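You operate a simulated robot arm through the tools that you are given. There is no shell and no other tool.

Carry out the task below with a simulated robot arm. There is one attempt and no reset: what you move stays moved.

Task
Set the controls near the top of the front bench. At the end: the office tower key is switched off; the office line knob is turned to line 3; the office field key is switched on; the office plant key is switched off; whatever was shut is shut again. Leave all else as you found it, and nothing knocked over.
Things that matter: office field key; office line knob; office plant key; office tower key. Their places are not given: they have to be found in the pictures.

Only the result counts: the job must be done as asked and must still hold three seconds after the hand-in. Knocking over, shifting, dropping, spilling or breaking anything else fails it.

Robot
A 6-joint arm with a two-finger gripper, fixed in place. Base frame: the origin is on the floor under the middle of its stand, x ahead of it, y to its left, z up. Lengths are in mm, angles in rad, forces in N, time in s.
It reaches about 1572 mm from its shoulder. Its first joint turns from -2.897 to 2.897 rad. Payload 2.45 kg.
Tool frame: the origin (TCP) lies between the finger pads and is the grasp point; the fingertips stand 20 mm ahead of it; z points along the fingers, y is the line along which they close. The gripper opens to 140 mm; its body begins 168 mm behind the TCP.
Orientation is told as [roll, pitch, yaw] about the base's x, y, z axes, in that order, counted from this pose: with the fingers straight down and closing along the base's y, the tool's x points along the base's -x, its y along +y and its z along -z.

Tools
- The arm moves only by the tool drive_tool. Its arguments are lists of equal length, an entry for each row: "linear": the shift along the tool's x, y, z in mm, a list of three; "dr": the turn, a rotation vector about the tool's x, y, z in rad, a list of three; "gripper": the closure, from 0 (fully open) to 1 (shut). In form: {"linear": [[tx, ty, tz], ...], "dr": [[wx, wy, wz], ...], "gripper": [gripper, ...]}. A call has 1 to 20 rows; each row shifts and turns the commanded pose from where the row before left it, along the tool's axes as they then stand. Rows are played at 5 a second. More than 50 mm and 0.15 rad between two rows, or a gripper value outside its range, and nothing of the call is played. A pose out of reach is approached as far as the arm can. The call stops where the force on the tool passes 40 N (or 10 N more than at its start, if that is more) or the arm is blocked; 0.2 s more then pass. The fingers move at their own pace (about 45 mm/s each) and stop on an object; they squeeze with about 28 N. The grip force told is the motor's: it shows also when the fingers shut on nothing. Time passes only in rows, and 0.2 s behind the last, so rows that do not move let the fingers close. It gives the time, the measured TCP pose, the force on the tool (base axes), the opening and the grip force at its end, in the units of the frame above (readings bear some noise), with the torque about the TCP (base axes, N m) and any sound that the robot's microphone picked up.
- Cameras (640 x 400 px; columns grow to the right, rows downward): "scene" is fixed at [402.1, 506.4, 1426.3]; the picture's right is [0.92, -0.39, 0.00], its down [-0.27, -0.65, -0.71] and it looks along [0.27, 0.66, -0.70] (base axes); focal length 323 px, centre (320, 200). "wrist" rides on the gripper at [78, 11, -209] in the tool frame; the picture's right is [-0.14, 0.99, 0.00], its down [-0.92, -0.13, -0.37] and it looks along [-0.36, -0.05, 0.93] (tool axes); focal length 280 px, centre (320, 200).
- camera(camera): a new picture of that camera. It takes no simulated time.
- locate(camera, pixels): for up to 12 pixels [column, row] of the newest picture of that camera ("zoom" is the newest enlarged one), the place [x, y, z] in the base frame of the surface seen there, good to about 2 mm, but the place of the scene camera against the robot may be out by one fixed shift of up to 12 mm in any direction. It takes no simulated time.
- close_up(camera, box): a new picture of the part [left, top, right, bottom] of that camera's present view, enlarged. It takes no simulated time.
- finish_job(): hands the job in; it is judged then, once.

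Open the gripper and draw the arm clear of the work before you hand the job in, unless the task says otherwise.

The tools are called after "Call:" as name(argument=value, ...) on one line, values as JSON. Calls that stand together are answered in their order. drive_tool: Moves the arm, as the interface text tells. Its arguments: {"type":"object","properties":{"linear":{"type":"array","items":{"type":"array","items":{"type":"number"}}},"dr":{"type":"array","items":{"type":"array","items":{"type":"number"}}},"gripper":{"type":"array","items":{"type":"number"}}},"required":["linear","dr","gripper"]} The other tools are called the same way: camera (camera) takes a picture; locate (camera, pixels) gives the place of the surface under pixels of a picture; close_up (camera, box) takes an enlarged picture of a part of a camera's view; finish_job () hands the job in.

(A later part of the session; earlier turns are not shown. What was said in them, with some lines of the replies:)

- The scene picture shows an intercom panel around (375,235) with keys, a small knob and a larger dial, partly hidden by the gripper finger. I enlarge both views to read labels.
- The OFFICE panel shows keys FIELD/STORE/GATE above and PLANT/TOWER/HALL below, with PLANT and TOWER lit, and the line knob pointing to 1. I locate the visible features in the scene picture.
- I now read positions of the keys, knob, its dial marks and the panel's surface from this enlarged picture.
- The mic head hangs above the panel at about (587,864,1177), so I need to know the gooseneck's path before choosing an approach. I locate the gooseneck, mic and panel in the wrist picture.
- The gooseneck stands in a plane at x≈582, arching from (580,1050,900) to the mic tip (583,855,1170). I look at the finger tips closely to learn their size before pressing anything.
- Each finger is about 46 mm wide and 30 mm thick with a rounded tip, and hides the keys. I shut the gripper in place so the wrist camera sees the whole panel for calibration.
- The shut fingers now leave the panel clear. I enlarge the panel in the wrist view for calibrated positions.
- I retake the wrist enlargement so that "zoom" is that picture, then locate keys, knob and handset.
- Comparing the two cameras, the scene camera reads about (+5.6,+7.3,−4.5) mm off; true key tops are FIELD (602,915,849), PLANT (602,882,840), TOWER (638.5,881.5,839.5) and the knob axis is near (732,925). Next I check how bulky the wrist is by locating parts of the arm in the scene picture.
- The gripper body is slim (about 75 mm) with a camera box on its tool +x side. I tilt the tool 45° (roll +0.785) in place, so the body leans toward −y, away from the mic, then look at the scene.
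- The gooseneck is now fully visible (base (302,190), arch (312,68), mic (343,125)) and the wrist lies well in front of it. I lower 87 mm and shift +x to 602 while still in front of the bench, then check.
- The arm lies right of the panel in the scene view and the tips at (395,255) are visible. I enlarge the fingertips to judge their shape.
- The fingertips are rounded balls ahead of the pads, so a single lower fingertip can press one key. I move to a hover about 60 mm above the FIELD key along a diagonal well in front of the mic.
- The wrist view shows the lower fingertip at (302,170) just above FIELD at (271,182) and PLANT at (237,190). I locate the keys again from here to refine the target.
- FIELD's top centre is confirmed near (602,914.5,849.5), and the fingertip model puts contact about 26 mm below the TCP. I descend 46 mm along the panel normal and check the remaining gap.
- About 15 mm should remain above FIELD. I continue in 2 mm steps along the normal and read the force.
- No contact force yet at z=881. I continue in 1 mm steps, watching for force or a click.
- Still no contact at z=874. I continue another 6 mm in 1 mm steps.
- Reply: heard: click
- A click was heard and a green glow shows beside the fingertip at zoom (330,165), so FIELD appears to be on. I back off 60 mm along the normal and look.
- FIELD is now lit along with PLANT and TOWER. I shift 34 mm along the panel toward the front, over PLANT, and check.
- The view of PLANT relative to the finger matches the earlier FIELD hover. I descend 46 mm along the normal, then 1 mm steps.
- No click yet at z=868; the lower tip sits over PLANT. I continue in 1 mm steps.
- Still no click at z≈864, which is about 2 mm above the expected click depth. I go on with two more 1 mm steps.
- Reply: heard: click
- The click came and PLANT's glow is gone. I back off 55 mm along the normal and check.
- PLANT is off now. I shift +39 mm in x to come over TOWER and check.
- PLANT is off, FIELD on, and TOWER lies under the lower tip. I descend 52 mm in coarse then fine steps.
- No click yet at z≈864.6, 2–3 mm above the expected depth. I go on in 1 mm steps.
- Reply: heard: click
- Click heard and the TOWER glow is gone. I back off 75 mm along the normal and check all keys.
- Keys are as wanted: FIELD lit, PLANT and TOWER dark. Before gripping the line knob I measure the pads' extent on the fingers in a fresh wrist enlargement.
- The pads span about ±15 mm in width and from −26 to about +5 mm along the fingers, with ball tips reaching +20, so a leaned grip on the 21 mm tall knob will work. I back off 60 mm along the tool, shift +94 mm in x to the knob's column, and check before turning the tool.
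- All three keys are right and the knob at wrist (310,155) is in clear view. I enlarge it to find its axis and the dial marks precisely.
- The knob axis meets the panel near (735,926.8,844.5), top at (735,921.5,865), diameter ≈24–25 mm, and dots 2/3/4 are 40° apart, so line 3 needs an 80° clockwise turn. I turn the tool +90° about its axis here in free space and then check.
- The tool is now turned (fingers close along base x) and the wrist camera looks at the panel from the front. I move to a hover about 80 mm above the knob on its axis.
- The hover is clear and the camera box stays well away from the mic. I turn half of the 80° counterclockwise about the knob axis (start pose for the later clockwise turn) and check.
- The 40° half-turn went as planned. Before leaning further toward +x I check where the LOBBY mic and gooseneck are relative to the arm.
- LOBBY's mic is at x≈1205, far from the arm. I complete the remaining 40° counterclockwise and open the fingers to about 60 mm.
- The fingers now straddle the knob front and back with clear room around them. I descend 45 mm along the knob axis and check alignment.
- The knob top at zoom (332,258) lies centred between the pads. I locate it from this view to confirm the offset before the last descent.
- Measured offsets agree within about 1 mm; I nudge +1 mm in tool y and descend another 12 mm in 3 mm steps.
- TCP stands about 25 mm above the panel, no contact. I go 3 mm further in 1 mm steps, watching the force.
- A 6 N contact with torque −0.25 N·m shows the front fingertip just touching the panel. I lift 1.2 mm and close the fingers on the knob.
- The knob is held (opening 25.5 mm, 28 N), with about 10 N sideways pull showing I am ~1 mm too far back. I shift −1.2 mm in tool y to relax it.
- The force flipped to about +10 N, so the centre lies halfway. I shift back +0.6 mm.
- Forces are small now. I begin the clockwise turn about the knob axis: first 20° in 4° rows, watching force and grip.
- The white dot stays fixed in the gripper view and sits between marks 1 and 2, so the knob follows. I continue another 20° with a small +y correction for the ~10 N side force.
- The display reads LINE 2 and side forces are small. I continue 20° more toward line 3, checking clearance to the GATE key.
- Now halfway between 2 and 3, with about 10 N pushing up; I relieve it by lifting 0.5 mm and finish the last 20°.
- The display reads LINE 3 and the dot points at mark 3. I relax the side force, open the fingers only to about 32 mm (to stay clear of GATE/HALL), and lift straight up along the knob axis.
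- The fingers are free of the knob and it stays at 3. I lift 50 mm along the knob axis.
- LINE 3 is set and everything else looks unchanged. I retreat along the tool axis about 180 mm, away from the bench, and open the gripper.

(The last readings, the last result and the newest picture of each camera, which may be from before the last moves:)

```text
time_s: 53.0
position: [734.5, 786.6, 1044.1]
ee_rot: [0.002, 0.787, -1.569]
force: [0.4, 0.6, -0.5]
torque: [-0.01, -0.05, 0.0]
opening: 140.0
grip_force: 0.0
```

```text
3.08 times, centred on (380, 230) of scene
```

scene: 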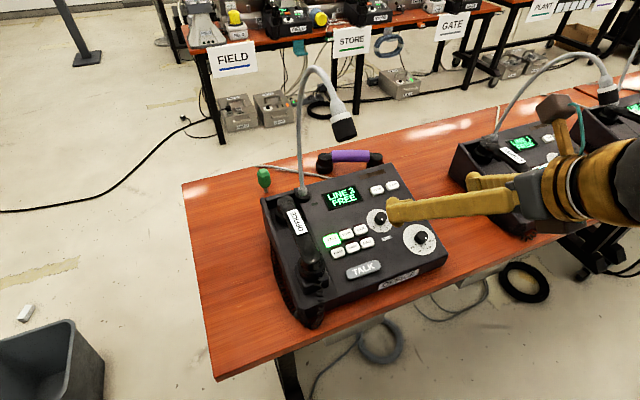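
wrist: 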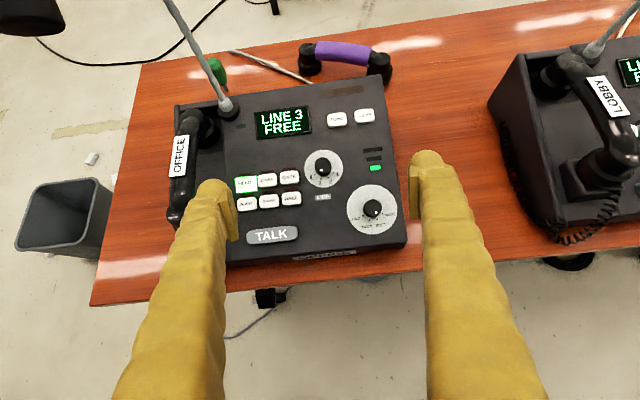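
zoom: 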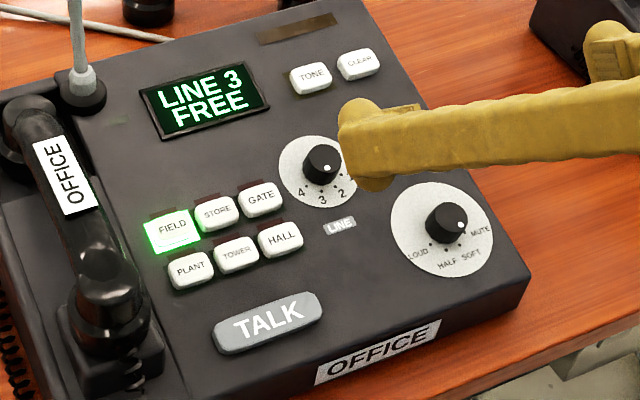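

The panel shows FIELD lit, PLANT and TOWER dark, and LINE 3, with the volume dial as before. I draw the arm a further 100 mm clear of the bench.

Call:
drive_tool(linear=[[0, 0, -35], [0, 0, -35], [0, 0, -30], [0, 0, 0], [0, 0, 0]], dr=[[0, 0, 0], [0, 0, 0], [0, 0, 0], [0, 0, 0], [0, 0, 0]], gripper=[0, 0, 0, 0, 0])

Call:
close_up(camera="scene", box=[300, 165, 460, 295])

Call:
camera(camera="scene")

```text
time_s: 54.2
position: [734.7, 715.3, 1115.5]
ee_rot: [0.001, 0.787, -1.57]
force: [0.3, 0.0, 0.4]
torque: [0.0, 0.01, 0.01]
opening: 139.8
grip_force: 0.0
```

```text
3.08 times, centred on (380, 230) of scene
```

zoom: 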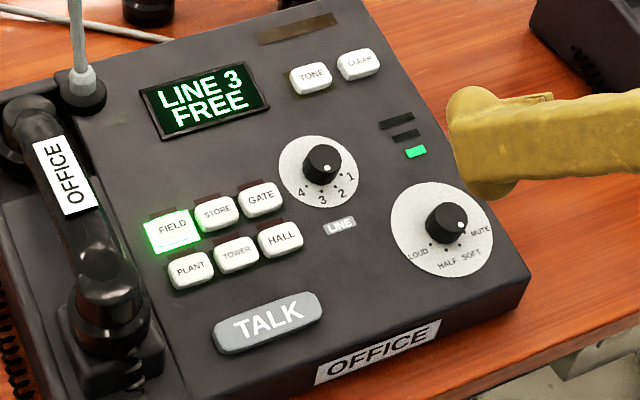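

```text
taken
```

scene: 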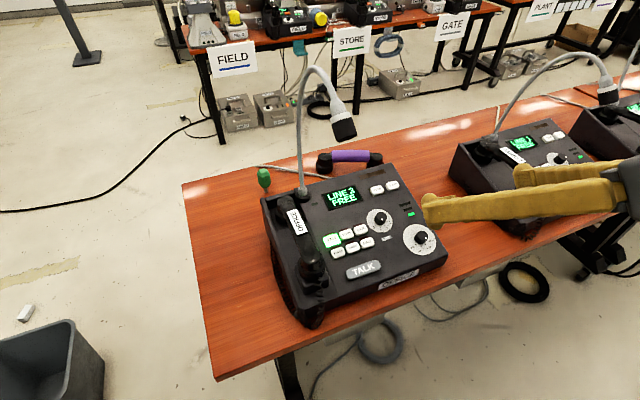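

The display reads LINE 3; I zoom once more on the knob to make sure the pointer sits squarely at mark 3.

Call:
close_up(camera="scene", box=[360, 200, 400, 235])

Call:
camera(camera="wrist")

Call:
close_up(camera="wrist", box=[230, 130, 410, 270])

```text
11.43 times, centred on (380, 218) of scene
```

zoom: 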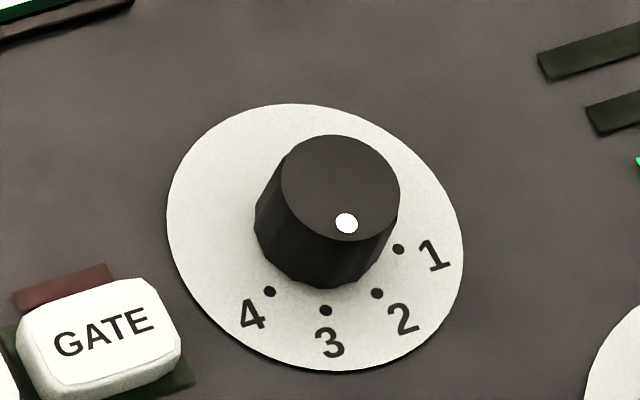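

```text
taken
```

wrist: 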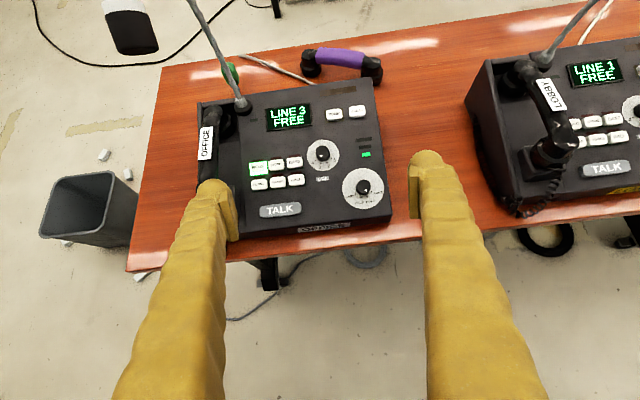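

```text
2.86 times, centred on (320, 200) of wrist
```

zoom: 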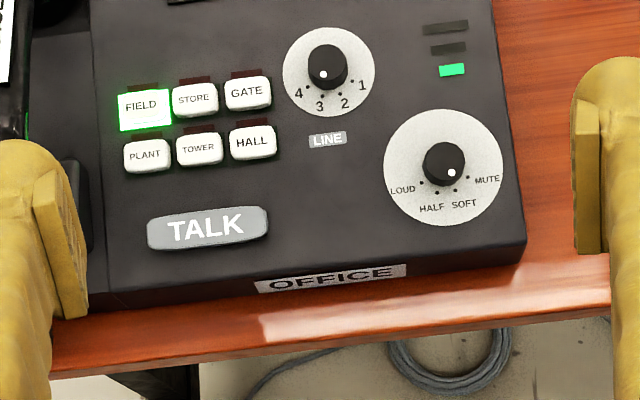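

The pointer dot at (347,222) points to mark 3, the display reads LINE 3, FIELD is lit, PLANT and TOWER are dark, and the arm is clear with the gripper open. I hand the job in.

Call:
finish_job()

```text
The job is handed in.
```

The controls on the office panel are set as asked, and the job is handed in. I don't have the judge's result.

- **Office tower key:** switched off; its light is out.
- **Office plant key:** switched off; its light is out.
- **Office field key:** switched on; its light is on.
- **Office line knob:** turned from line 1 to line 3. The display reads LINE 3 and the pointer sits at mark 3.

I opened nothing, so there was nothing to shut again. The other keys and the volume dial look the same as at the start in the final pictures, and the arm kept clear of the microphone throughout. While lining up on the knob, a fingertip touched the panel lightly (about 6 N), with no visible effect. The gripper is open and the arm is drawn back from the bench.
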